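You operate a simulated robot arm through the tools that you are given. There is no shell and no other tool.

The job below is to be done with a simulated robot arm. You get a single attempt, and the scene is never put back.

## Task
Level the clamped disc on the FORM console, then measure it and save.
Fine: switch the console on and leave it on; level means X and Y show 0; leave the disc clamped; save one reading.

Only the result counts: the job must be done as asked and must still hold three seconds after the hand-in. Knocking over, shifting, dropping, spilling or breaking anything else fails it.

## Robot
A 7-joint arm with a fingered hand, fixed in place. Base frame: the origin is at the foot of the arm, x ahead of it, y to its left, z up; the work surface is at about z = 0.91. Units: m, degrees, N and s.
Its first joint turns from -149.0 to 149.0 degrees. Payload 3.5 kg.
The tool frame sits at the grasp point between the pads (the TCP): z along the fingers, y along the line on which they close. The tips reach 0.03 m beyond it. The gripper opens to 0.104 m. The gripper's body begins 0.035 m behind the TCP. The gripper is a hand of 4 fingers: y runs from the thumb to the fingers, the wrist lies at [-0.015, -0.11, -0.186] in the tool frame.
Orientation is that of the tool frame in the base frame, as a unit quaternion [w, x, y, z]. With the fingers straight down and the wrist toward the robot, the tool's x, y and z point along [0, 1, 0], [1, 0, 0] and [0, 0, -1] of the base frame.

## Interface
- The arm moves only by the tool jog_arm. Its argument "commands" is a list of rows, each a list of 2 entries, a list of its own where there are three numbers: the shift along the tool's x, y, z in units of 40 mm (1.0 is 40 mm), then the turn, a rotation vector about the tool's x, y, z in units of 4 degrees (1.0 is 4 degrees). In form: [[[x, y, z], [wx, wy, wz]], ...]. A call has 1 to 20 rows; each row shifts and turns the commanded pose from where the row before left it, along the tool's axes as they then stand. A call with a number of a shift or a turn outside -1 to 1 is refused whole. A row lasts 0.2 s, in which the tool goes at most 0.05 m and 8.6 degrees; a call with a longer step from one row to the next is refused whole. Where a pose cannot be reached the arm comes as near as it can. A force on the tool above 50 N (or 10 N above the force at the start of the call, whichever is more), or a blocked arm, ends the call early, and 0.2 s more pass. In this call time passes only in rows, and 0.2 s behind the last. It gives the time, the measured TCP pose, the force on the tool (base axes), the opening and the grip force at its end, in the units of the frame above (readings bear some noise), with the torque about the TCP (base axes, N m) and any sound that the robot's microphone picked up.
- Cameras (640 x 400 px; columns grow to the right, rows downward): "scene" is fixed at [0.3919, 0.643, 1.7283]; the picture's right is [-0.70, -0.72, 0.00], its down [-0.68, 0.66, -0.31] and it looks along [0.22, -0.22, -0.95] (base axes); focal length 323 px, centre (320, 200). "wrist" rides on the gripper at [0.061, -0.092, -0.13] in the tool frame; the picture's right is [-0.81, 0.27, -0.52], its down [-0.53, -0.71, 0.46] and it looks along [-0.24, 0.64, 0.72] (tool axes); focal length 275 px, centre (320, 200).
- capture(camera): a new picture of that camera. The clock stands still meanwhile.
- raise_lower(by): slides the trunk up (or, below 0, down) by that many m; the arm rides with it, the base frame stays. It gives what a move gives, with no picture.
- curl_fingers(index, middle, ring, thumb_bend, thumb_turn): sets how far each is bent, from 0 (flat) to 100 (curled in); at 30 the hand is open as for a grip, at 70 the pads meet at the TCP. One left out holds its place. A second passes; each finger stops where it meets its share of the squeeze, and holds until it gets a number again. It is the only way to open and close the hand. It gives what a move gives, with no picture; readings hold the bend of each and the force on the fingers (four entries, about 0 where the hand has none), thumb and palm. thumb_turn goes from beside the hand (0) to across from the fingers (100), as for a grip.
- measure_at(camera, pixels): there is no depth. For up to 12 entries [column, row, z] of the newest picture of that camera ("zoom" is the newest enlarged one), the place [x, y] in the base frame at which the ray of that pixel passes the height z, good to about 0.003 m, but the place of the scene camera against the robot may be out by one fixed shift of up to 0.018 m in any direction. The clock stands still meanwhile.
- enlarge(camera, box): a new picture of the part [left, top, right, bottom] of that camera's present view, enlarged. The clock stands still meanwhile.
- sign_off(): hands the job in; it is judged then, once.

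Leave the gripper open and the arm clear of the work at the hand-in unless told otherwise.

The tools are called by a JSON object that holds its "op" and its "data". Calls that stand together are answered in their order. jog_arm: Moves the arm, as the interface text tells. Its arguments: {"type":"object","properties":{"commands":{"type":"array"}},"required":["commands"]} The other tools are called the same way: raise_lower (by) slides the trunk up or down; curl_fingers (index, middle, ring, thumb_bend, thumb_turn) moves the fingers one by one; capture (camera) takes a picture; measure_at (camera, pixels) gives the place at which the rays of pixels pass given heights; enlarge (camera, box) takes an enlarged picture of a part of a camera's view; sign_off () hands the job in.

At the start:

```text
time: 0.0
position: [0.4805, 0.2998, 1.2747]
tcp_rot: [0.001, 0.707, 0.708, -0.001]
wrist_force: [0.6, 0.1, 0.1]
torque: [0.02, -0.01, -0.03]
grip_width: 0.1037
grip_force: 0.0
shape: jaw
bend: [30.0, 30.0, 30.0, 30.0, 98.0]
finger forces: [0.1, 0.0, 0.0, 0.1, 0.0, 0.0]
trunk travel left (down, up): [-0.525, 0.185]
```

scene: 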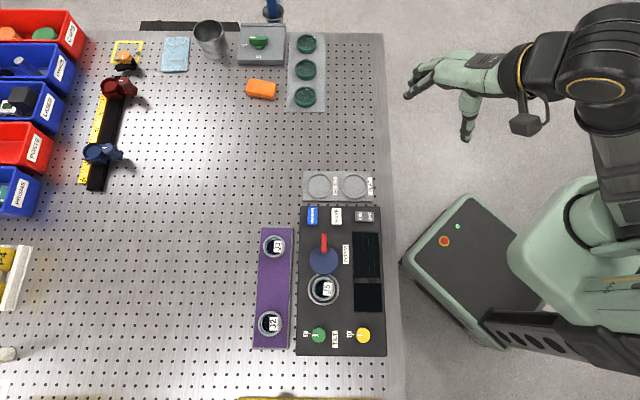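
wrist: 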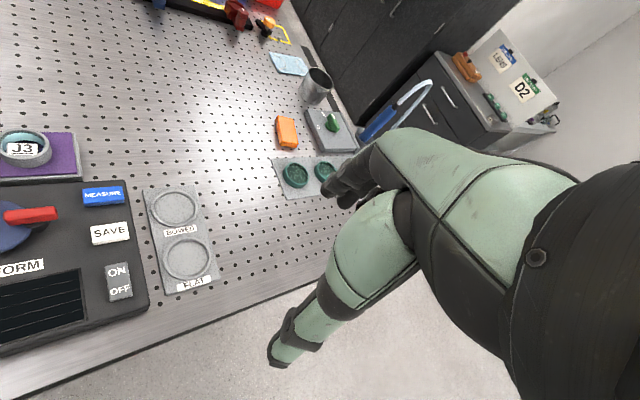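

I see the FORM console around scene pixels (300-385, 205-355), with a screen, buttons and two knobs. First I'll enlarge it to read the labels.

{"op": "enlarge", "data": {"camera": "scene", "box": [240, 160, 420, 272]}}

{"op": "enlarge", "data": {"camera": "scene", "box": [240, 250, 420, 362]}}

{"op": "enlarge", "data": {"camera": "wrist", "box": [0, 100, 240, 360]}}

```text
3.56 times, centred on (330, 216) of scene
```

zoom: 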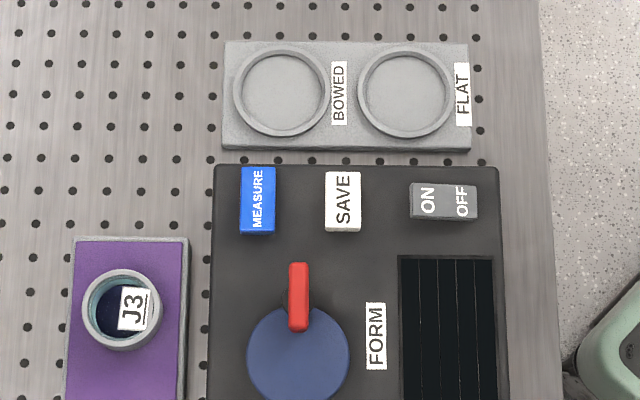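

```text
3.56 times, centred on (330, 306) of scene
```

zoom: 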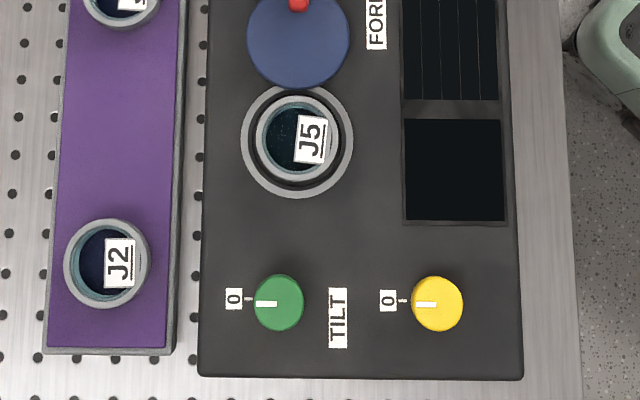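

```text
1.54 times, centred on (120, 230) of wrist
```

zoom: 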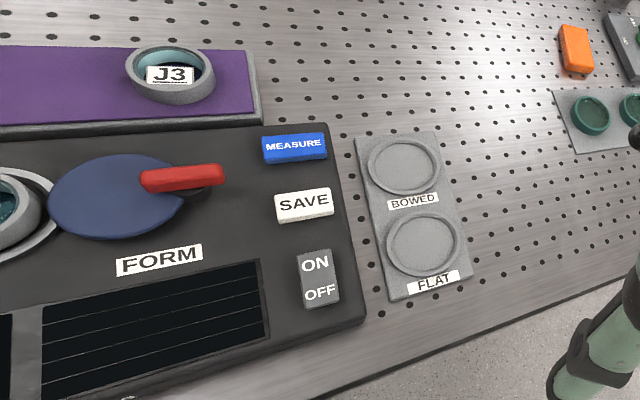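

The console is off. I can see ON/OFF, MEASURE, SAVE, two TILT knobs (green, yellow) and a clamp lever. Next I'll measure where these are, from both cameras, to find the scene camera's shift.

{"op": "measure_at", "data": {"camera": "scene", "pixels": [[318, 335, 0.95], [363, 335, 0.95], [313, 216, 0.95], [336, 216, 0.95], [360, 216, 0.95], [370, 216, 0.95], [319, 186, 0.92], [354, 186, 0.92], [324, 242, 0.97], [323, 290, 0.95], [300, 206, 0.94], [386, 355, 0.94]]}}

{"op": "measure_at", "data": {"camera": "wrist", "pixels": [[103, 194, 0.95], [110, 233, 0.95], [118, 272, 0.95], [119, 291, 0.95], [174, 207, 0.92], [187, 259, 0.92], [57, 213, 0.97], [103, 194, 0.94], [110, 233, 0.94], [118, 272, 0.94], [150, 302, 0.93], [125, 180, 0.94]]}}

```text
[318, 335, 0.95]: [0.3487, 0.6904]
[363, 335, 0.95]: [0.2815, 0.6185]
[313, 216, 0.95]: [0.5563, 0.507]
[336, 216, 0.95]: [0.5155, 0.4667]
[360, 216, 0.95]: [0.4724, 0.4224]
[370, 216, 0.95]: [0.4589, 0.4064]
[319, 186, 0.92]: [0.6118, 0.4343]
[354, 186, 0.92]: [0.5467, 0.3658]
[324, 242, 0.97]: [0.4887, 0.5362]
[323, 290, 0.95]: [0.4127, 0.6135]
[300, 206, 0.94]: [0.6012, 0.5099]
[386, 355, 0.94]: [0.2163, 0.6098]
```

```text
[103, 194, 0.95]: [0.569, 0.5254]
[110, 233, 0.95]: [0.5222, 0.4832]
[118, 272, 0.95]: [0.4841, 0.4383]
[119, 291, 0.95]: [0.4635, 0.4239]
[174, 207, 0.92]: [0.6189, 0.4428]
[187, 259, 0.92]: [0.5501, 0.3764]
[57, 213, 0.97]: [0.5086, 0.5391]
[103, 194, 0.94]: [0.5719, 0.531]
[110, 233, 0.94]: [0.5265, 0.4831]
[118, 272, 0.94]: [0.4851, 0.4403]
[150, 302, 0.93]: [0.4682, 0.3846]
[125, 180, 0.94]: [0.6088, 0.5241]
```

The scene camera reads about (0.006, 0.01) low against the wrist camera. Before I approach, I'll shape the hand for pressing: index half-bent, the others curled. Then I'll look at it.

{"op": "curl_fingers", "data": {"index": 30, "middle": 100, "ring": 100, "thumb_bend": 30, "thumb_turn": 98}}

{"op": "enlarge", "data": {"camera": "scene", "box": [380, 20, 560, 132]}}

{"op": "capture", "data": {"camera": "wrist"}}

```text
time: 1.0
position: [0.4815, 0.3001, 1.2729]
tcp_rot: [0.0, 0.707, 0.708, 0.001]
wrist_force: [-0.1, -0.2, 0.0]
torque: [0.02, 0.01, 0.0]
grip_width: 0.103
grip_force: 0.1
shape: fingers
bend: [30.0, 100.0, 100.0, 30.0, 96.0]
finger forces: [0.0, 0.0, 0.1, 0.0, 0.1, 0.0]
trunk travel left (down, up): [-0.525, 0.185]
```

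```text
3.56 times, centred on (470, 76) of scene
```

zoom: 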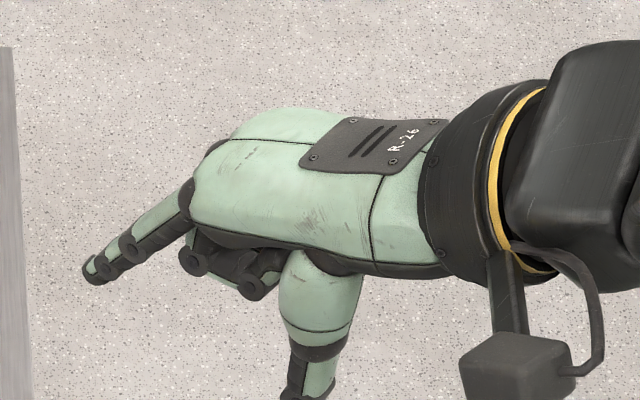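

```text
taken
```

wrist: 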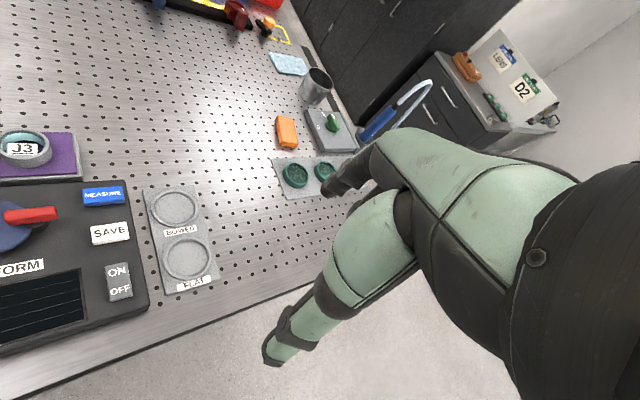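

The hand points forward and down, with the index extended. I'll now turn it about the vertical by about 47° to line up with the console, whose short axis points radially from the robot. I'm staying high at z 1.27, so nothing is near.

{"op": "jog_arm", "data": {"commands": [[[0, 0, 0], [0, 0, -1]], [[0, 0, 0], [0, 0, -1]], [[0, 0, 0], [0, 0, -1]], [[0, 0, 0], [0, 0, -1]], [[0, 0, 0], [0, 0, -1]], [[0, 0, 0], [0, 0, -1]], [[0, 0, 0], [0, 0, -1]], [[0, 0, 0], [0, 0, -1]], [[0, 0, 0], [0, 0, -1]], [[0, 0, 0], [0, 0, -1]], [[0, 0, 0], [0, 0, -1]], [[0, 0, 0], [0, 0, -0.75]]]}}

{"op": "capture", "data": {"camera": "scene"}}

{"op": "capture", "data": {"camera": "wrist"}}

```text
time: 3.6
position: [0.4806, 0.2998, 1.2731]
tcp_rot: [0.0, 0.366, 0.931, 0.0]
wrist_force: [0.0, 0.9, 0.3]
torque: [-0.02, -0.01, -0.04]
grip_width: 0.1029
grip_force: 0.0
shape: fingers
bend: [30.0, 100.0, 100.0, 30.0, 96.0]
finger forces: [0.0, 0.0, 0.0, 0.1, 0.1, 0.1]
trunk travel left (down, up): [-0.525, 0.185]
```

```text
taken
```

scene: 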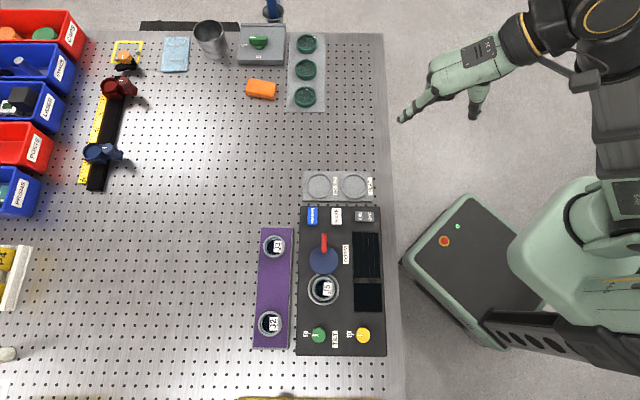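

```text
taken
```

wrist: 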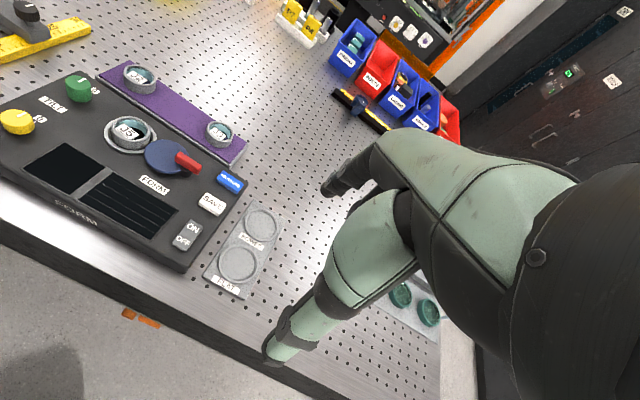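

The turn went the right way: the tool's y is now along (0.68, 0.73). The wrist view shows the whole console, so I'll enlarge it.

{"op": "enlarge", "data": {"camera": "wrist", "box": [0, 40, 280, 300]}}

{"op": "measure_at", "data": {"camera": "wrist", "pixels": [[77, 82, 0.96], [17, 117, 0.96], [229, 183, 0.95], [211, 204, 0.95], [193, 227, 0.95], [183, 241, 0.95], [126, 128, 0.95], [165, 156, 0.96], [189, 163, 0.97], [261, 223, 0.92], [239, 263, 0.92]]}}

{"op": "enlarge", "data": {"camera": "scene", "box": [380, 20, 560, 132]}}

```text
1.54 times, centred on (140, 170) of wrist
```

zoom: 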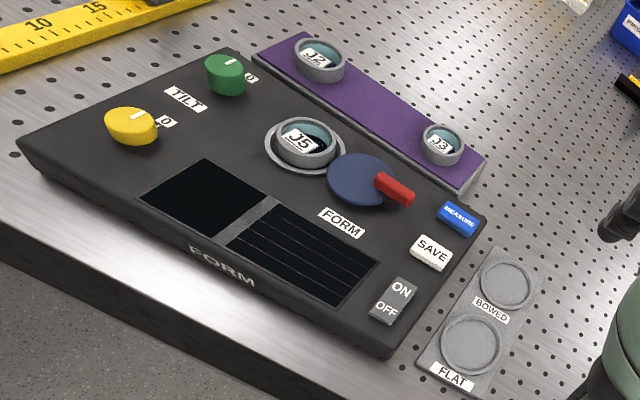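

```text
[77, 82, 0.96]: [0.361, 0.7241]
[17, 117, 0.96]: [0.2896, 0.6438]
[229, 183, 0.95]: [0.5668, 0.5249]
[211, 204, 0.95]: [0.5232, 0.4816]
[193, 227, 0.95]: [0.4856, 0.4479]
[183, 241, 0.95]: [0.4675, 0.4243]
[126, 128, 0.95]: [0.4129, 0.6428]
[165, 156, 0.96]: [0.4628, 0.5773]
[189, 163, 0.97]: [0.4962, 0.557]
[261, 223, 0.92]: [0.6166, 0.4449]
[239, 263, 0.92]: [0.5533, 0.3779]
```

```text
3.56 times, centred on (470, 76) of scene
```

zoom: 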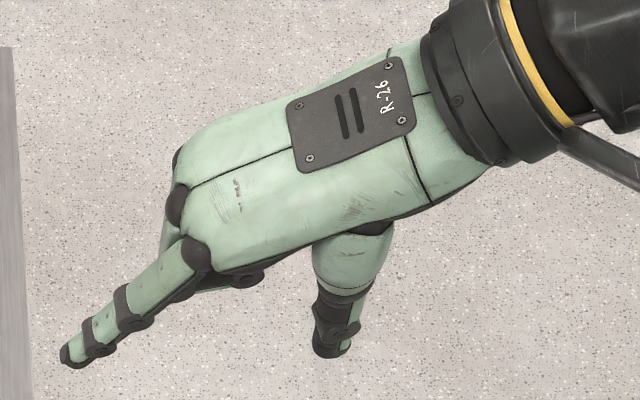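

The index finger is on the tool's +x side. Knob tops look to be near z 0.98 and button tops near 0.96. I'll bring the hand over the console at z ≈ 1.17 and form a pinch of index and thumb with the others tucked.

{"op": "jog_arm", "data": {"commands": [[[0.618, 0.518, 0.5], [0, 0, 0]], [[0.618, 0.518, 0.5], [0, 0, 0]], [[0.618, 0.518, 0.5], [0, 0, 0]], [[0.618, 0.518, 0.5], [0, 0, 0]], [[0.618, 0.518, 0.5], [0, 0, 0]]]}}

{"op": "curl_fingers", "data": {"index": 70, "middle": 100, "ring": 100, "thumb_bend": 68}}

{"op": "capture", "data": {"camera": "scene"}}

{"op": "capture", "data": {"camera": "wrist"}}

```text
time: 4.8
position: [0.4587, 0.4619, 1.1723]
tcp_rot: [0.001, 0.367, 0.93, 0.0]
wrist_force: [0.4, 0.0, 0.2]
torque: [0.02, 0.0, -0.02]
grip_width: 0.1029
grip_force: 0.0
shape: fingers
bend: [30.0, 100.0, 100.0, 30.0, 96.0]
finger forces: [0.0, 0.0, 0.0, 0.0, 0.1, 0.0]
trunk travel left (down, up): [-0.525, 0.185]
```

```text
time: 5.8
position: [0.4583, 0.4622, 1.1732]
tcp_rot: [0.0, 0.366, 0.93, 0.0]
wrist_force: [-0.5, -0.1, 0.3]
torque: [0.01, 0.0, -0.02]
grip_width: 0.0039
grip_force: 0.1
shape: fingers
bend: [70.0, 100.0, 100.0, 68.0, 100.0]
finger forces: [0.0, 0.1, 0.0, 0.0, 0.0, 0.0]
trunk travel left (down, up): [-0.525, 0.185]
```

```text
taken
```

scene: 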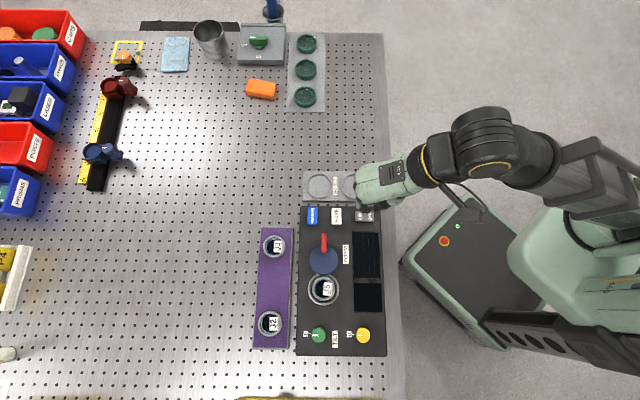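

```text
taken
```

wrist: 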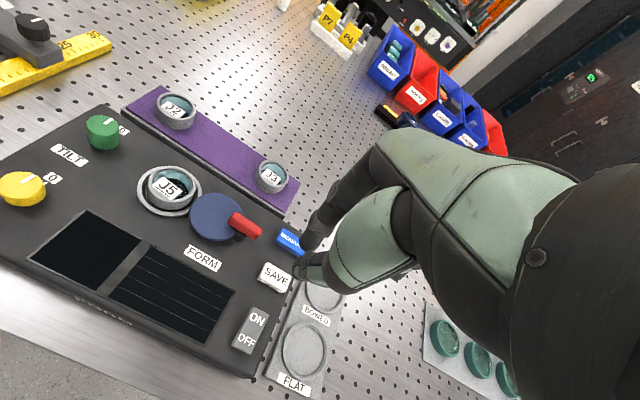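

I see the pinch near wrist pixel (305,255), so I'll enlarge it to check the tip shape.

{"op": "enlarge", "data": {"camera": "wrist", "box": [220, 170, 420, 310]}}

{"op": "enlarge", "data": {"camera": "scene", "box": [290, 130, 450, 232]}}

```text
2.86 times, centred on (320, 240) of wrist
```

zoom: 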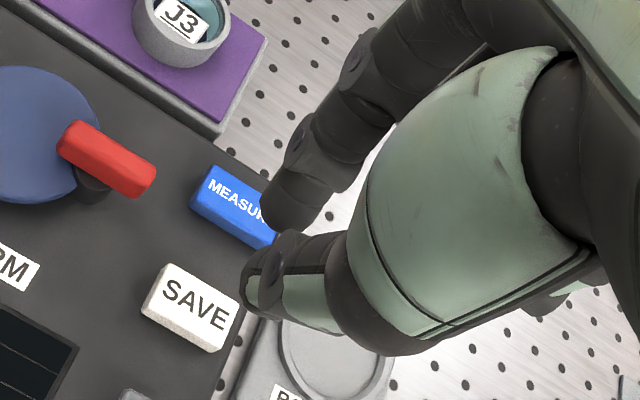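

```text
3.92 times, centred on (370, 181) of scene
```

zoom: 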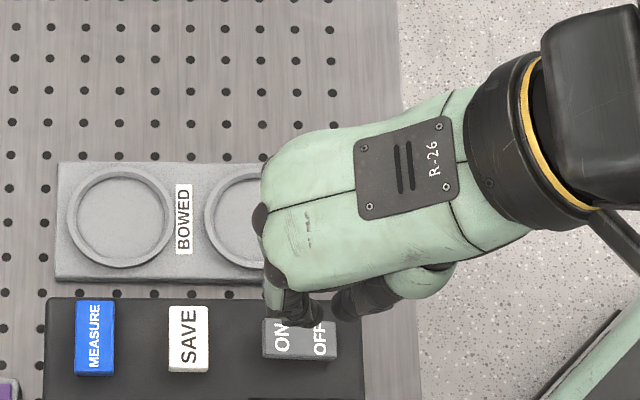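

Index and thumb tips meet near zoom (275,220). I'll measure where the index tip is from both cameras.

{"op": "measure_at", "data": {"camera": "wrist", "pixels": [[303, 247, 1.15], [303, 247, 1.145], [303, 247, 1.17], [258, 319, 0.96], [246, 338, 0.96], [274, 277, 0.96], [290, 241, 0.96]]}}

{"op": "measure_at", "data": {"camera": "scene", "pixels": [[366, 209, 1.15], [366, 209, 1.17], [360.4, 216, 0.96], [368, 216, 0.96], [337, 216, 0.96], [313, 216, 0.96]]}}

```text
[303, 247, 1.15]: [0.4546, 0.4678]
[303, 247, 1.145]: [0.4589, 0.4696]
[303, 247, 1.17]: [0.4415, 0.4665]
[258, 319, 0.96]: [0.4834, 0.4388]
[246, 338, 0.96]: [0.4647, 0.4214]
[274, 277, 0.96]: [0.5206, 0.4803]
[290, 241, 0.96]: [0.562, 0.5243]
```

```text
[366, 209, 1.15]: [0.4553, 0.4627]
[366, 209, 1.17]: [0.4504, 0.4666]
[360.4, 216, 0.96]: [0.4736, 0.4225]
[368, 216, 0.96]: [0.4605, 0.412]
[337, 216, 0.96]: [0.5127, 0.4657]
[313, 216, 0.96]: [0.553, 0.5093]
```

The index tip sits about (−0.002, +0.007) from the TCP and about 0.025 below it. The ON half is at about (0.484, 0.439). I'll move over it and lower to TCP z ≈ 1.03.

{"op": "jog_arm", "data": {"commands": [[[-0.5, -0.04, 0], [0, 0, 0]], [[-0.5, -0.04, 0.5], [0, 0, 0]], [[0, 0, 0.8], [0, 0, 0]], [[0, 0, 0.8], [0, 0, 0]], [[0, 0, 0.8], [0, 0, 0]], [[0, 0, 0.68], [0, 0, 0]]]}}

{"op": "capture", "data": {"camera": "wrist"}}

{"op": "enlarge", "data": {"camera": "wrist", "box": [220, 170, 420, 310]}}

{"op": "enlarge", "data": {"camera": "scene", "box": [290, 150, 450, 252]}}

```text
time: 7.2
position: [0.4879, 0.4297, 1.0277]
tcp_rot: [0.0, 0.366, 0.931, 0.0]
wrist_force: [-0.2, -0.3, 0.0]
torque: [0.04, -0.03, 0.02]
grip_width: 0.0037
grip_force: 0.1
shape: fingers
bend: [70.0, 100.0, 100.0, 68.0, 100.0]
finger forces: [0.0, 0.0, 0.0, 0.0, 0.0, 0.1]
trunk travel left (down, up): [-0.525, 0.185]
```

```text
taken
```

wrist: 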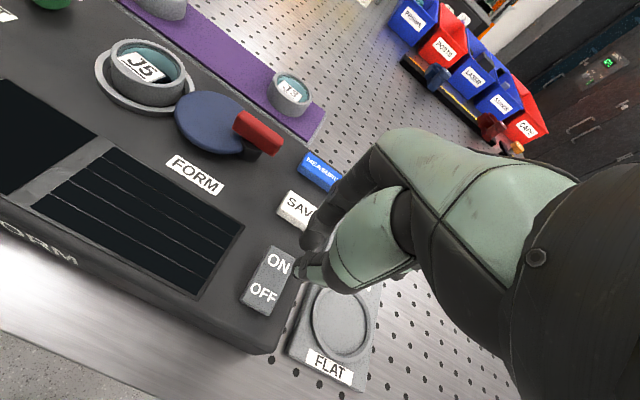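

```text
2.86 times, centred on (320, 240) of wrist
```

zoom: 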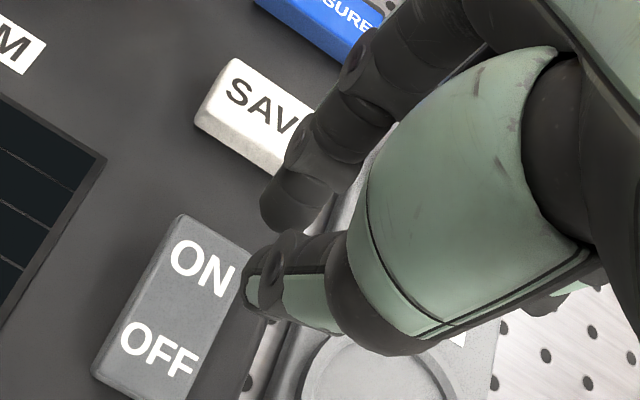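

```text
3.92 times, centred on (370, 201) of scene
```

zoom: 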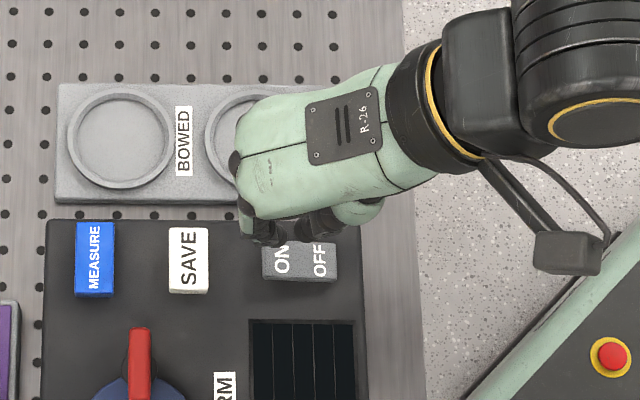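

The tip shows at scene pixel about (355,211). I'll measure that at the tip's height and the ON label from this nearer view.

{"op": "measure_at", "data": {"camera": "scene", "pixels": [[355.5, 211.5, 1.005], [359.8, 216, 0.96], [369.6, 216, 0.96]]}}

{"op": "measure_at", "data": {"camera": "wrist", "pixels": [[303, 247, 1.003], [279, 264, 0.96], [262, 291, 0.96], [279, 264, 0.955], [262, 291, 0.955], [269, 280, 0.96]]}}

```text
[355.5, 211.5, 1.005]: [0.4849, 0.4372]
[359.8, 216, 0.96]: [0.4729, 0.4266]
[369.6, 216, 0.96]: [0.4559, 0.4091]
```

```text
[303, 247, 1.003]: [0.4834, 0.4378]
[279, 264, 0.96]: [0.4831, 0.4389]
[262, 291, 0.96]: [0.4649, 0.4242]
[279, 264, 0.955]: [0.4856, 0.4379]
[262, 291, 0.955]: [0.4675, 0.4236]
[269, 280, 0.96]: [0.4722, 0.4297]
```

The two cameras differ on how far out the tip is. I'll shift 4 mm inward (tool −y), lower 25 mm, and look again.

{"op": "jog_arm", "data": {"commands": [[[0, -0.1, 0.3], [0, 0, 0]], [[0, 0, 0.32], [0, 0, 0]]]}}

{"op": "enlarge", "data": {"camera": "wrist", "box": [220, 170, 420, 310]}}

{"op": "enlarge", "data": {"camera": "scene", "box": [320, 180, 400, 231]}}

```text
time: 7.8
position: [0.4852, 0.4281, 1.0059]
tcp_rot: [0.0, 0.367, 0.93, 0.0]
wrist_force: [0.5, 0.1, 0.2]
torque: [0.01, 0.01, 0.03]
grip_width: 0.0037
grip_force: 0.0
shape: fingers
bend: [70.0, 100.0, 100.0, 68.0, 100.0]
finger forces: [0.0, 0.0, 0.0, 0.0, 0.1, 0.0]
trunk travel left (down, up): [-0.525, 0.185]
```

```text
2.86 times, centred on (320, 240) of wrist
```

zoom: 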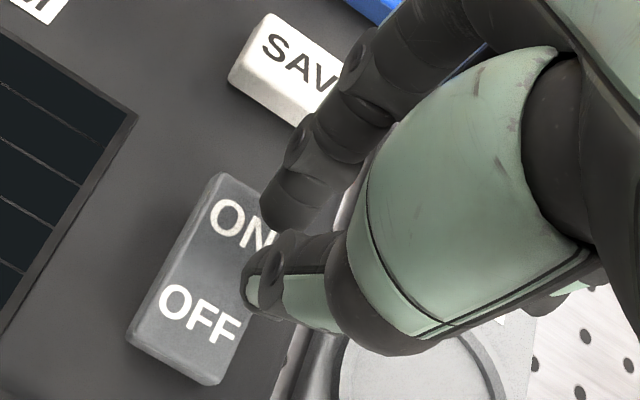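

```text
7.84 times, centred on (360, 206) of scene
```

zoom: 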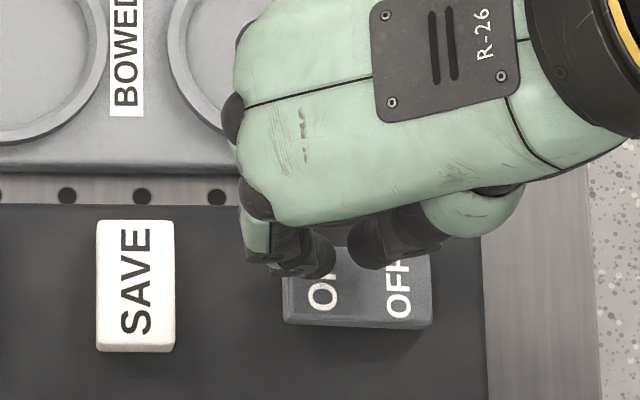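

The tips are just above the ON half. I'll shift 2 mm outward and 3 mm along +x, then descend slowly while watching the force.

{"op": "jog_arm", "data": {"commands": [[[0.075, 0.05, 0.1], [0, 0, 0]], [[0, 0, 0.15], [0, 0, 0]], [[0, 0, 0.1], [0, 0, 0]]]}}

{"op": "enlarge", "data": {"camera": "wrist", "box": [220, 170, 420, 310]}}

{"op": "enlarge", "data": {"camera": "scene", "box": [320, 180, 400, 231]}}

```text
time: 8.6
position: [0.4851, 0.4323, 0.9998]
tcp_rot: [0.003, 0.366, 0.931, 0.007]
wrist_force: [-1.9, -2.5, 33.0]
torque: [-0.18, 0.47, 0.03]
grip_width: 0.003
grip_force: 16.1
shape: fingers
bend: [70.0, 100.0, 100.0, 69.0, 100.0]
finger forces: [7.4, 0.0, 0.0, 0.0, 25.2, 0.1]
trunk travel left (down, up): [-0.525, 0.185]
stopped in row 3: the force on the tool passed its limit at 57 N (the readings are from after the stop); the commanded pose is now the measured one
```

```text
2.86 times, centred on (320, 240) of wrist
```

zoom: 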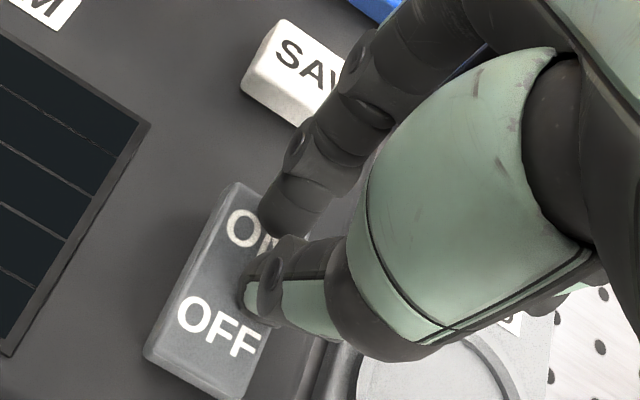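

```text
7.84 times, centred on (360, 206) of scene
```

zoom: 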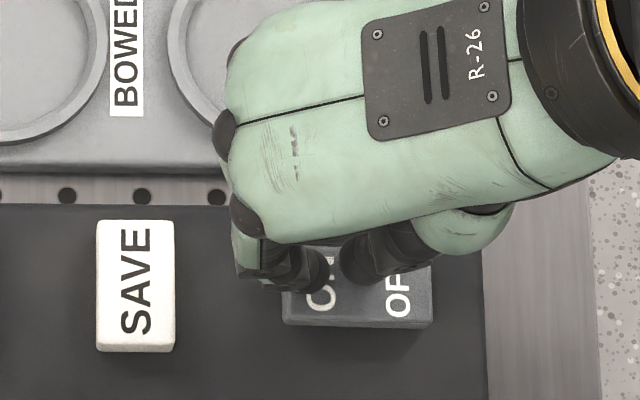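

Contact came at TCP z ≈ 1.000, and the thumb took most of it (25 N) while the index took 7 N. So the thumb tip is lower. I'll back off 40 mm, swing the thumb aside, and check the screen.

{"op": "jog_arm", "data": {"commands": [[[0, 0, -0.5], [0, 0, 0]], [[0, 0, -0.7], [0, 0, 0]]]}}

{"op": "curl_fingers", "data": {"thumb_bend": 30, "thumb_turn": 0}}

{"op": "capture", "data": {"camera": "wrist"}}

{"op": "capture", "data": {"camera": "scene"}}

{"op": "enlarge", "data": {"camera": "scene", "box": [320, 180, 400, 231]}}

```text
time: 9.2
position: [0.4875, 0.433, 1.0441]
tcp_rot: [0.001, 0.367, 0.93, 0.004]
wrist_force: [1.0, -0.6, -0.1]
torque: [0.01, 0.02, 0.02]
grip_width: 0.003
grip_force: 0.1
shape: fingers
bend: [70.0, 100.0, 100.0, 68.0, 100.0]
finger forces: [0.0, 0.1, 0.0, 0.1, 0.0, 0.1]
trunk travel left (down, up): [-0.525, 0.185]
```

```text
time: 10.2
position: [0.4883, 0.4326, 1.045]
tcp_rot: [0.0, 0.367, 0.93, 0.004]
wrist_force: [0.1, 0.0, 0.4]
torque: [-0.02, 0.01, 0.02]
grip_width: 0.1215
grip_force: 0.1
shape: fingers
bend: [70.0, 100.0, 100.0, 30.0, 0.0]
finger forces: [0.1, 0.1, 0.1, 0.1, 0.0, 0.0]
trunk travel left (down, up): [-0.525, 0.185]
```

```text
taken
```

wrist: 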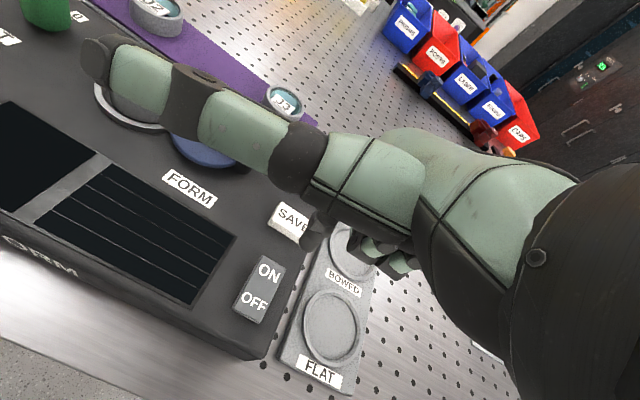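

```text
taken
```

scene: 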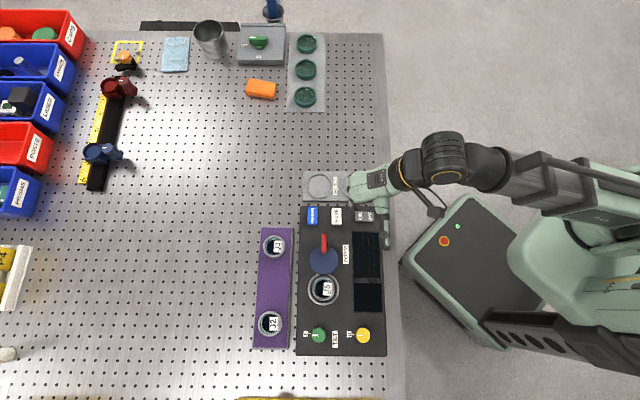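

```text
7.84 times, centred on (360, 206) of scene
```

zoom: 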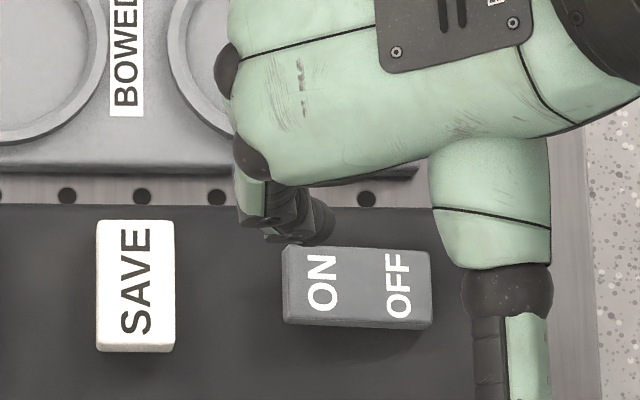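

The console is still off. The thumb now sits aside, clear of the tip. I'll lower the index again onto ON, with fine steps near contact.

{"op": "jog_arm", "data": {"commands": [[[0, 0, 0.5], [0, 0, 0]], [[0, 0, 0.45], [0, 0, 0]], [[0, 0, 0.05], [0, 0, 0]], [[0, 0, 0.05], [0, 0, 0]], [[0, 0, 0.04], [0, 0, 0]], [[0, 0, 0.04], [0, 0, 0]]]}}

```text
time: 11.6
position: [0.486, 0.4333, 0.9985]
tcp_rot: [0.0, 0.367, 0.93, 0.005]
wrist_force: [-0.4, -0.1, -0.5]
torque: [0.0, -0.02, -0.02]
grip_width: 0.1218
grip_force: 0.1
shape: fingers
bend: [70.0, 100.0, 100.0, 30.0, 0.0]
finger forces: [0.0, 0.1, 0.0, 0.0, 0.0, 0.1]
trunk travel left (down, up): [-0.525, 0.185]
```

No contact yet at z 0.9985. I'll look before going on.

{"op": "enlarge", "data": {"camera": "scene", "box": [320, 180, 400, 231]}}

{"op": "capture", "data": {"camera": "wrist"}}

```text
7.84 times, centred on (360, 206) of scene
```

zoom: 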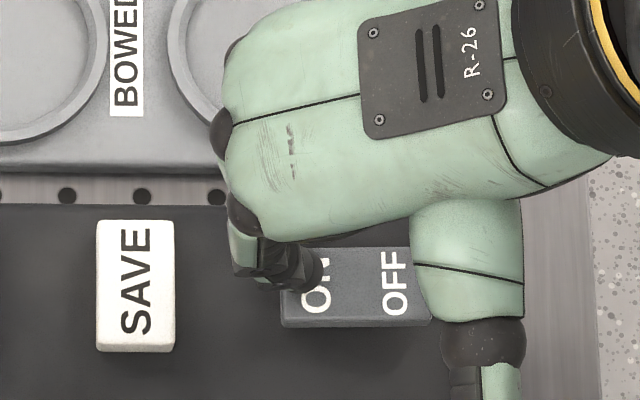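

```text
taken
```

wrist: 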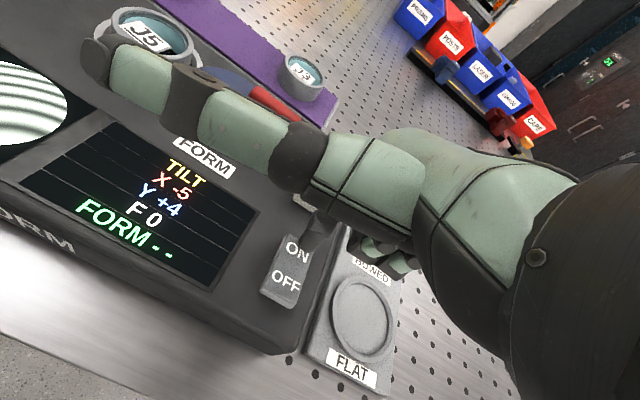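

The console is on. The display reads TILT, X −5, Y +4, F 0, FORM --. I'll raise the hand 60 mm and read it more closely.

{"op": "jog_arm", "data": {"commands": [[[0, 0, -0.5], [0, 0, 0]], [[0, 0, -1], [0, 0, 0]], [[0, 0, -1], [0, 0, 0]], [[0, 0, -1], [0, 0, 0]]]}}

{"op": "enlarge", "data": {"camera": "scene", "box": [290, 220, 410, 360]}}

{"op": "capture", "data": {"camera": "wrist"}}

```text
time: 12.6
position: [0.4823, 0.431, 1.1388]
tcp_rot: [0.001, 0.366, 0.93, 0.005]
wrist_force: [-0.2, -0.8, 0.3]
torque: [-0.02, 0.0, 0.03]
grip_width: 0.122
grip_force: 0.1
shape: fingers
bend: [70.0, 100.0, 100.0, 30.0, 0.0]
finger forces: [0.0, 0.1, 0.0, 0.1, 0.0, 0.1]
trunk travel left (down, up): [-0.525, 0.185]
```

```text
2.86 times, centred on (350, 290) of scene
```

zoom: 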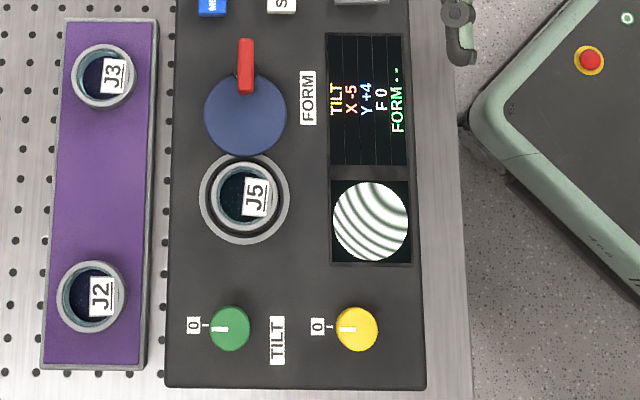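

```text
taken
```

wrist: 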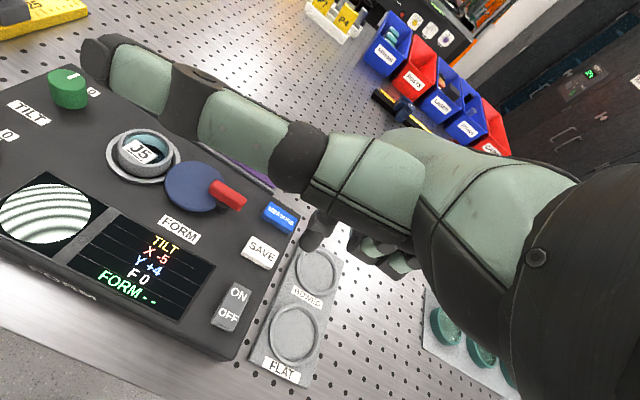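

X is −5 and Y is +4, and the fringe screen is live. Now I need the knob positions. I'll measure them in the scene picture, set the hand in an open grip, and move across at a safe height.

{"op": "measure_at", "data": {"camera": "scene", "pixels": [[318.5, 335, 0.98], [362.5, 335, 0.98], [318.5, 335, 0.95], [362.5, 335, 0.95]]}}

{"op": "curl_fingers", "data": {"index": 48, "middle": 48, "ring": 48, "thumb_bend": 48, "thumb_turn": 98}}

{"op": "capture", "data": {"camera": "scene"}}

{"op": "enlarge", "data": {"camera": "scene", "box": [270, 300, 420, 384]}}

```text
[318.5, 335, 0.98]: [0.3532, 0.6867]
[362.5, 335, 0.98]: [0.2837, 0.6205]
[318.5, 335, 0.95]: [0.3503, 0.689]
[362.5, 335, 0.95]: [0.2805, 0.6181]
```

```text
time: 13.6
position: [0.4835, 0.4317, 1.1377]
tcp_rot: [0.0, 0.367, 0.93, 0.003]
wrist_force: [0.0, -0.5, 0.4]
torque: [-0.01, -0.01, 0.02]
grip_width: 0.0574
grip_force: 0.0
shape: fingers
bend: [48.0, 48.0, 48.0, 48.0, 98.0]
finger forces: [0.0, 0.1, 0.0, 0.0, 0.0, 0.0]
trunk travel left (down, up): [-0.525, 0.185]
```

```text
taken
```

scene: 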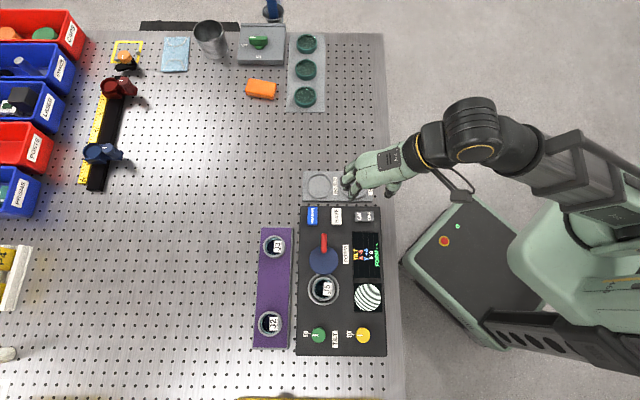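

```text
4.27 times, centred on (345, 342) of scene
```

zoom: 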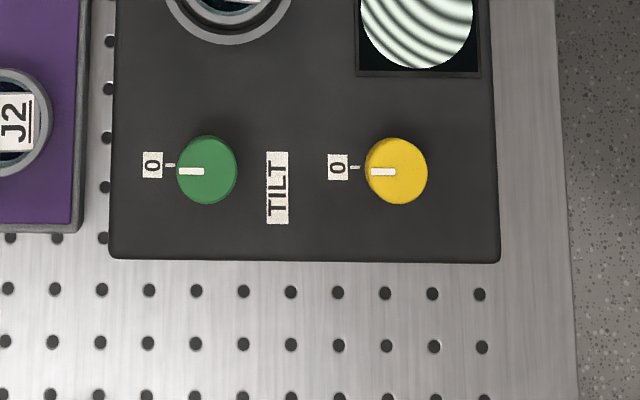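

The green knob is at about (0.359, 0.698) and the yellow at about (0.290, 0.631), each around 31 mm across. I'll traverse at z 1.138 to above the green knob.

{"op": "jog_arm", "data": {"commands": [[[0.853, 0.342, 0], [0, 0, 0]], [[0.853, 0.342, 0], [0, 0, 0]], [[0.853, 0.342, 0], [0, 0, 0]], [[0.853, 0.342, 0], [0, 0, 0]], [[0.853, 0.342, 0], [0, 0, 0]], [[0.853, 0.342, 0], [0, 0, 0]], [[0.853, 0.342, 0], [0, 0, 0]], [[0.853, 0.342, 0], [0, 0, 0]]]}}

{"op": "capture", "data": {"camera": "wrist"}}

{"op": "enlarge", "data": {"camera": "scene", "box": [270, 230, 430, 384]}}

```text
time: 15.4
position: [0.3566, 0.6975, 1.1368]
tcp_rot: [0.001, 0.367, 0.93, 0.004]
wrist_force: [-0.5, -0.2, -1.1]
torque: [0.0, 0.02, 0.04]
grip_width: 0.0573
grip_force: 0.0
shape: fingers
bend: [48.0, 48.0, 48.0, 48.0, 98.0]
finger forces: [0.1, 0.0, 0.0, 0.0, 0.1, 0.0]
trunk travel left (down, up): [-0.525, 0.185]
```

```text
taken
```

wrist: 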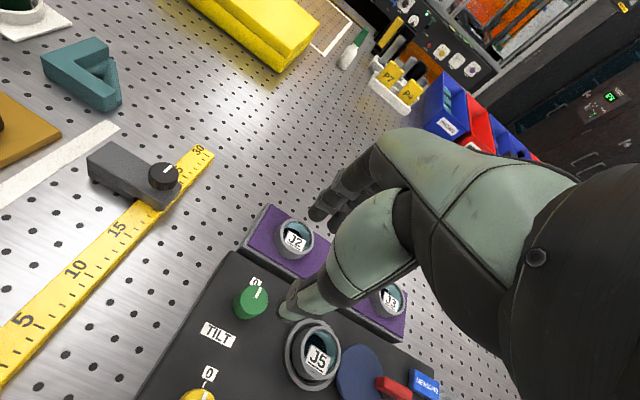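

```text
2.60 times, centred on (350, 307) of scene
```

zoom: 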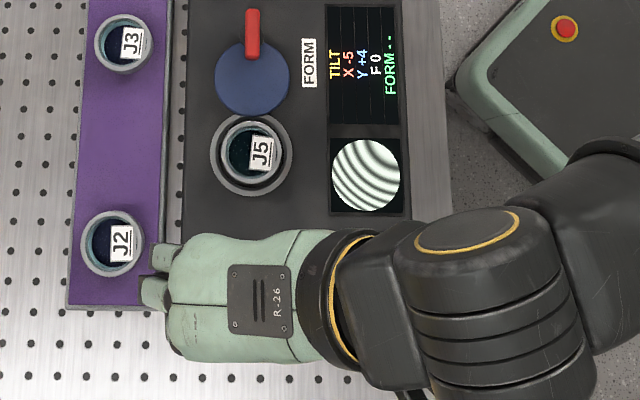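

The wrist view shows the green knob at (252,300). I'll measure its top and base from here.

{"op": "enlarge", "data": {"camera": "wrist", "box": [180, 230, 340, 340]}}

{"op": "measure_at", "data": {"camera": "wrist", "pixels": [[252, 293, 0.98], [252, 293, 0.985], [252, 293, 0.97], [252, 312, 0.945], [250, 278, 0.95], [317, 358, 0.96]]}}

```text
3.64 times, centred on (260, 285) of wrist
```

zoom: 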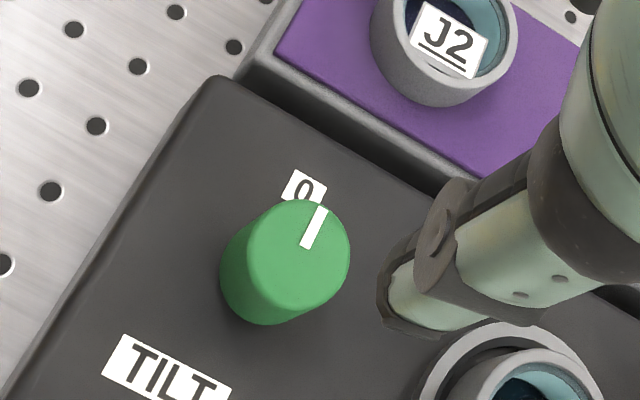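

```text
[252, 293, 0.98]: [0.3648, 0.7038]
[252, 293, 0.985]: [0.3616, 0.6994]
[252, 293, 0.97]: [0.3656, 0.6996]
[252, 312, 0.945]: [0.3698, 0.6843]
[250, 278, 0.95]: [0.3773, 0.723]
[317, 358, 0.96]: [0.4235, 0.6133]
```

Both cameras agree the knob is near (0.360, 0.697). I'll correct by a few mm and lower to z ≈ 1.035.

{"op": "jog_arm", "data": {"commands": [[[-0.065, 0.06, 0.8], [0, 0, 0]], [[0, 0, 0.8], [0, 0, 0]], [[0, 0, 0.9], [0, 0, 0]]]}}

{"op": "capture", "data": {"camera": "wrist"}}

{"op": "enlarge", "data": {"camera": "wrist", "box": [210, 180, 390, 300]}}

{"op": "enlarge", "data": {"camera": "scene", "box": [270, 280, 390, 364]}}

```text
time: 16.2
position: [0.3632, 0.6982, 1.04]
tcp_rot: [0.001, 0.367, 0.93, 0.005]
wrist_force: [0.4, 0.0, 0.2]
torque: [-0.04, 0.0, -0.02]
grip_width: 0.0575
grip_force: 0.0
shape: fingers
bend: [48.0, 48.0, 48.0, 48.0, 98.0]
finger forces: [0.0, 0.0, 0.0, 0.1, 0.1, 0.0]
trunk travel left (down, up): [-0.525, 0.185]
```

```text
taken
```

wrist: 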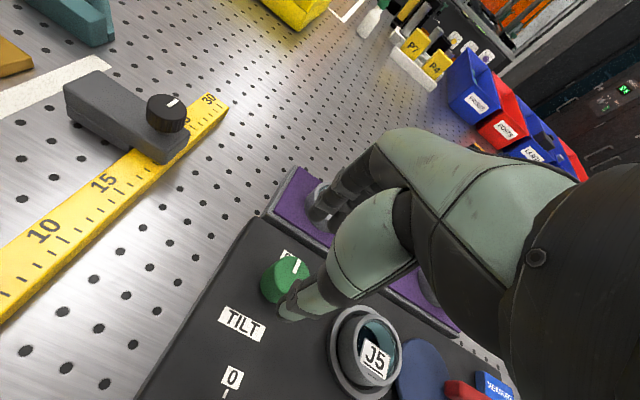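

```text
3.33 times, centred on (300, 240) of wrist
```

zoom: 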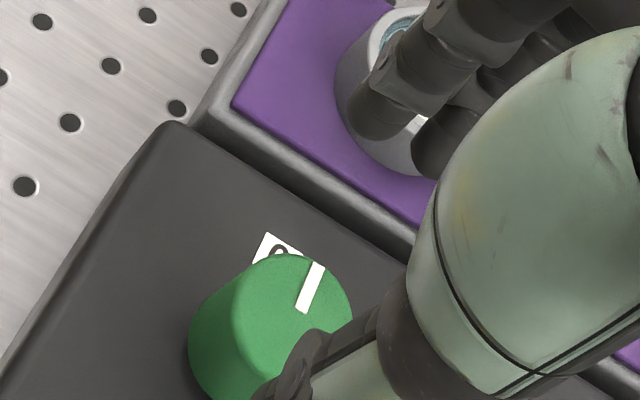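

```text
4.76 times, centred on (330, 322) of scene
```

zoom: 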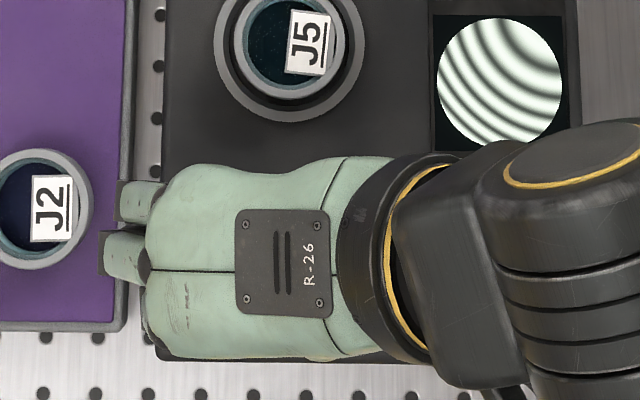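

The knob top at (291,270) lines up exactly with where the TCP axis meets z ≈ 0.983. The fingers straddle it with about 13 mm on each side. I'll lower to about z 0.99, then finer.

{"op": "jog_arm", "data": {"commands": [[[0, 0, 0.4], [0, 0, 0]], [[0, 0, 0.4], [0, 0, 0]], [[0, 0, 0.2], [0, 0, 0]], [[0, 0, 0.1], [0, 0, 0]], [[0, 0, 0.1], [0, 0, 0]]]}}

{"op": "enlarge", "data": {"camera": "wrist", "box": [210, 180, 390, 300]}}

{"op": "enlarge", "data": {"camera": "scene", "box": [270, 230, 430, 384]}}

```text
time: 17.4
position: [0.3647, 0.699, 0.992]
tcp_rot: [0.001, 0.367, 0.93, 0.004]
wrist_force: [0.5, -0.5, 0.2]
torque: [0.0, 0.03, 0.0]
grip_width: 0.0574
grip_force: 0.0
shape: fingers
bend: [48.0, 48.0, 48.0, 48.0, 98.0]
finger forces: [0.1, 0.0, 0.0, 0.0, 0.0, 0.0]
trunk travel left (down, up): [-0.525, 0.185]
```

```text
3.33 times, centred on (300, 240) of wrist
```

zoom: 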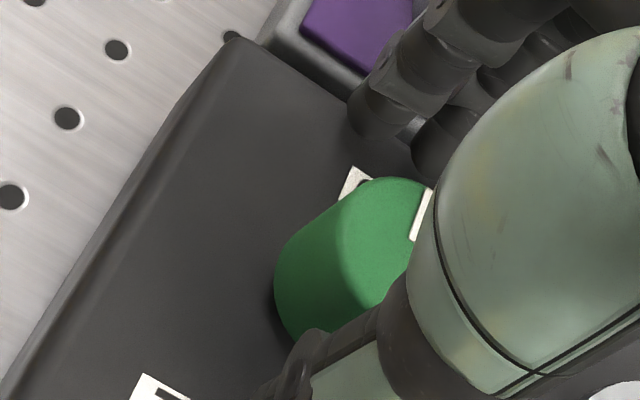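

```text
2.60 times, centred on (350, 307) of scene
```

zoom: 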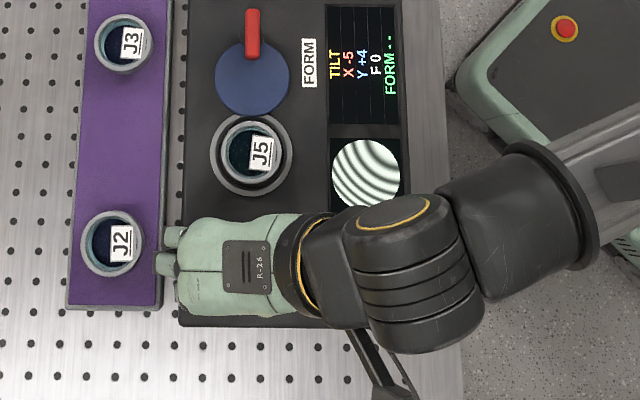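

Alignment is good and the fingers straddle the knob. The index is opposite the thumb and the other fingers are offset to −x. So I'll lower 6 mm more and close only the index and thumb on the knob, leaving the others open.

{"op": "jog_arm", "data": {"commands": [[[0, 0, 0.05], [0, 0, 0]], [[0, 0, 0.05], [0, 0, 0]], [[0, 0, 0.05], [0, 0, 0]]]}}

{"op": "curl_fingers", "data": {"index": 62, "thumb_bend": 62}}

{"op": "enlarge", "data": {"camera": "wrist", "box": [210, 180, 390, 300]}}

```text
time: 18.2
position: [0.3651, 0.6991, 0.9877]
tcp_rot: [0.002, 0.367, 0.93, 0.007]
wrist_force: [0.6, 1.5, 18.1]
torque: [0.39, -0.53, 0.04]
grip_width: 0.0574
grip_force: 8.8
shape: fingers
bend: [48.0, 46.0, 48.0, 48.0, 98.0]
finger forces: [0.1, 17.4, 0.0, 0.0, 0.4, 0.0]
trunk travel left (down, up): [-0.525, 0.185]
```

```text
time: 19.2
position: [0.3637, 0.6974, 0.9882]
tcp_rot: [0.002, 0.367, 0.93, 0.006]
wrist_force: [-3.0, 0.3, 31.4]
torque: [0.08, -0.09, 0.13]
grip_width: 0.0295
grip_force: 17.2
shape: fingers
bend: [62.0, 45.0, 48.0, 58.0, 99.0]
finger forces: [0.1, 16.9, 0.0, 0.0, 17.0, 0.0]
trunk travel left (down, up): [-0.525, 0.185]
```

```text
3.33 times, centred on (300, 240) of wrist
```

zoom: 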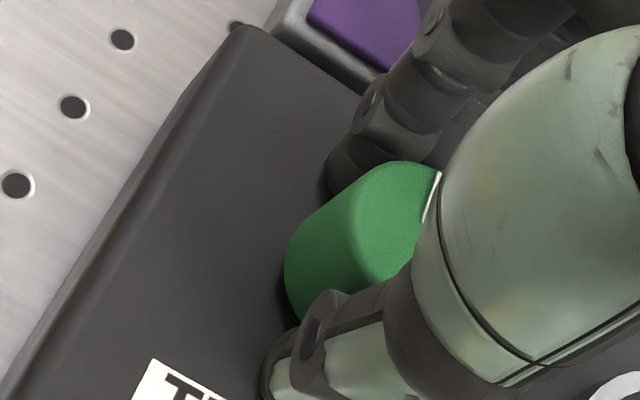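

The middle fingertip touched the console top (17 N) and the thumb has contact. I'll raise 5 mm and lift the unused fingers out.

{"op": "jog_arm", "data": {"commands": [[[0, 0, -0.06], [0, 0, 0]], [[0, 0, -0.06], [0, 0, 0]]]}}

{"op": "curl_fingers", "data": {"middle": 25, "ring": 25}}

{"op": "enlarge", "data": {"camera": "wrist", "box": [210, 180, 390, 300]}}

{"op": "enlarge", "data": {"camera": "scene", "box": [270, 230, 430, 384]}}

```text
time: 19.8
position: [0.3627, 0.6968, 0.9891]
tcp_rot: [0.001, 0.366, 0.931, 0.003]
wrist_force: [-2.3, -1.3, 3.2]
torque: [0.15, -0.19, 0.02]
grip_width: 0.0287
grip_force: 4.6
shape: fingers
bend: [62.0, 46.0, 48.0, 57.0, 99.0]
finger forces: [0.1, 5.8, 0.0, 0.1, 3.7, 0.1]
trunk travel left (down, up): [-0.525, 0.185]
```

```text
time: 20.8
position: [0.3642, 0.698, 0.9915]
tcp_rot: [0.001, 0.367, 0.93, 0.004]
wrist_force: [-3.4, -3.8, -4.4]
torque: [0.01, -0.01, -0.03]
grip_width: 0.0295
grip_force: 2.2
shape: fingers
bend: [62.0, 25.0, 25.0, 56.0, 99.0]
finger forces: [0.1, 0.0, 0.0, 0.0, 4.8, 0.1]
trunk travel left (down, up): [-0.525, 0.185]
```

```text
3.33 times, centred on (300, 240) of wrist
```

zoom: 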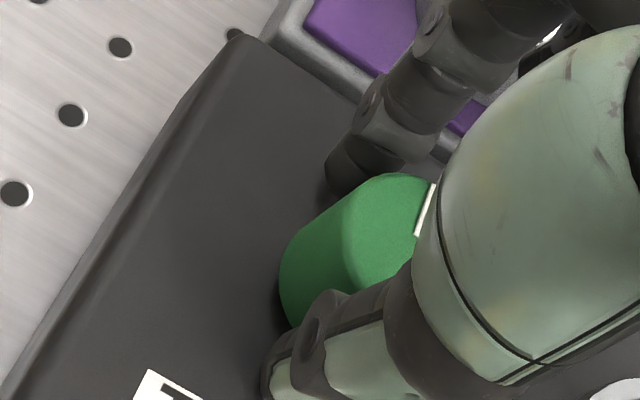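

```text
2.60 times, centred on (350, 307) of scene
```

zoom: 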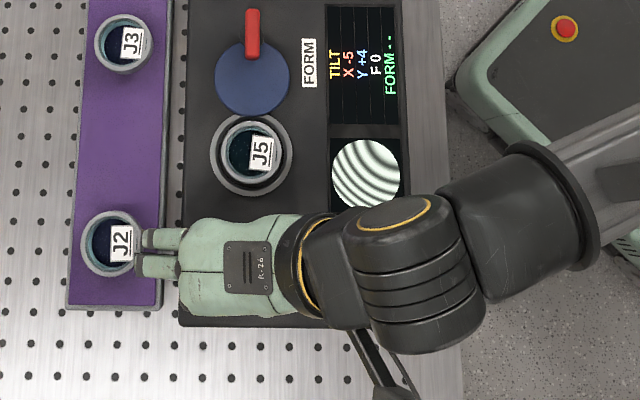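

The thumb touches the knob but the index isn't there yet. I'll close the index further to complete the grip.

{"op": "curl_fingers", "data": {"index": 72, "thumb_bend": 72}}

{"op": "capture", "data": {"camera": "wrist"}}

{"op": "enlarge", "data": {"camera": "scene", "box": [270, 230, 430, 384]}}

```text
time: 21.8
position: [0.3635, 0.6986, 0.9903]
tcp_rot: [0.0, 0.366, 0.93, 0.005]
wrist_force: [-5.7, -5.1, -4.9]
torque: [-0.07, 0.11, -0.01]
grip_width: 0.0228
grip_force: 9.1
shape: fingers
bend: [71.0, 25.0, 25.0, 59.0, 99.0]
finger forces: [5.4, 0.1, 0.1, 0.0, 12.5, 0.1]
trunk travel left (down, up): [-0.525, 0.185]
```

```text
taken
```

wrist: 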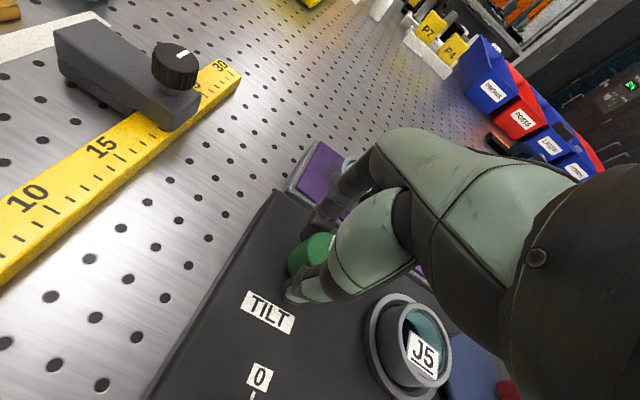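

```text
2.60 times, centred on (350, 307) of scene
```

zoom: 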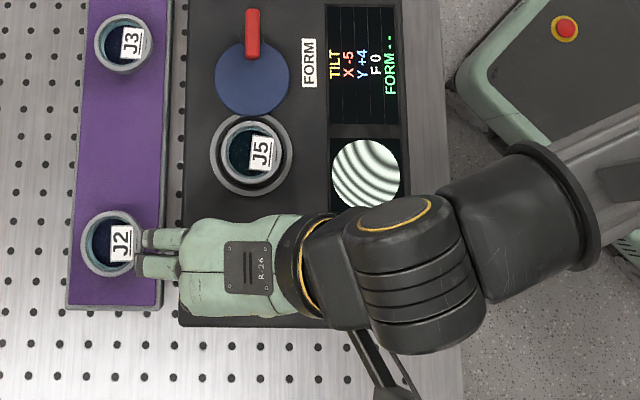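

Both the index (5.4 N) and thumb (12.5 N) are on the knob, with the knob nearer the thumb side. I'll shift 4 mm toward −y to balance the grip.

{"op": "jog_arm", "data": {"commands": [[[0, -0.05, 0], [0, 0, 0]], [[0, -0.05, 0], [0, 0, 0]]]}}

{"op": "curl_fingers", "data": {"index": 72, "thumb_bend": 72}}

```text
time: 22.4
position: [0.3622, 0.6962, 0.991]
tcp_rot: [0.002, 0.366, 0.931, 0.004]
wrist_force: [-2.3, 0.6, -3.0]
torque: [0.03, 0.02, -0.01]
grip_width: 0.0224
grip_force: 9.1
shape: fingers
bend: [71.0, 25.0, 25.0, 61.0, 99.0]
finger forces: [8.0, 0.0, 0.0, 0.0, 9.6, 0.0]
trunk travel left (down, up): [-0.525, 0.185]
```

```text
time: 23.4
position: [0.3615, 0.6949, 0.9914]
tcp_rot: [0.001, 0.365, 0.931, 0.004]
wrist_force: [-3.6, 0.0, -1.6]
torque: [0.08, 0.05, -0.01]
grip_width: 0.0229
grip_force: 9.1
shape: fingers
bend: [71.0, 25.0, 25.0, 61.0, 99.0]
finger forces: [8.5, 0.1, 0.1, 0.0, 9.8, 0.1]
trunk travel left (down, up): [-0.525, 0.185]
```

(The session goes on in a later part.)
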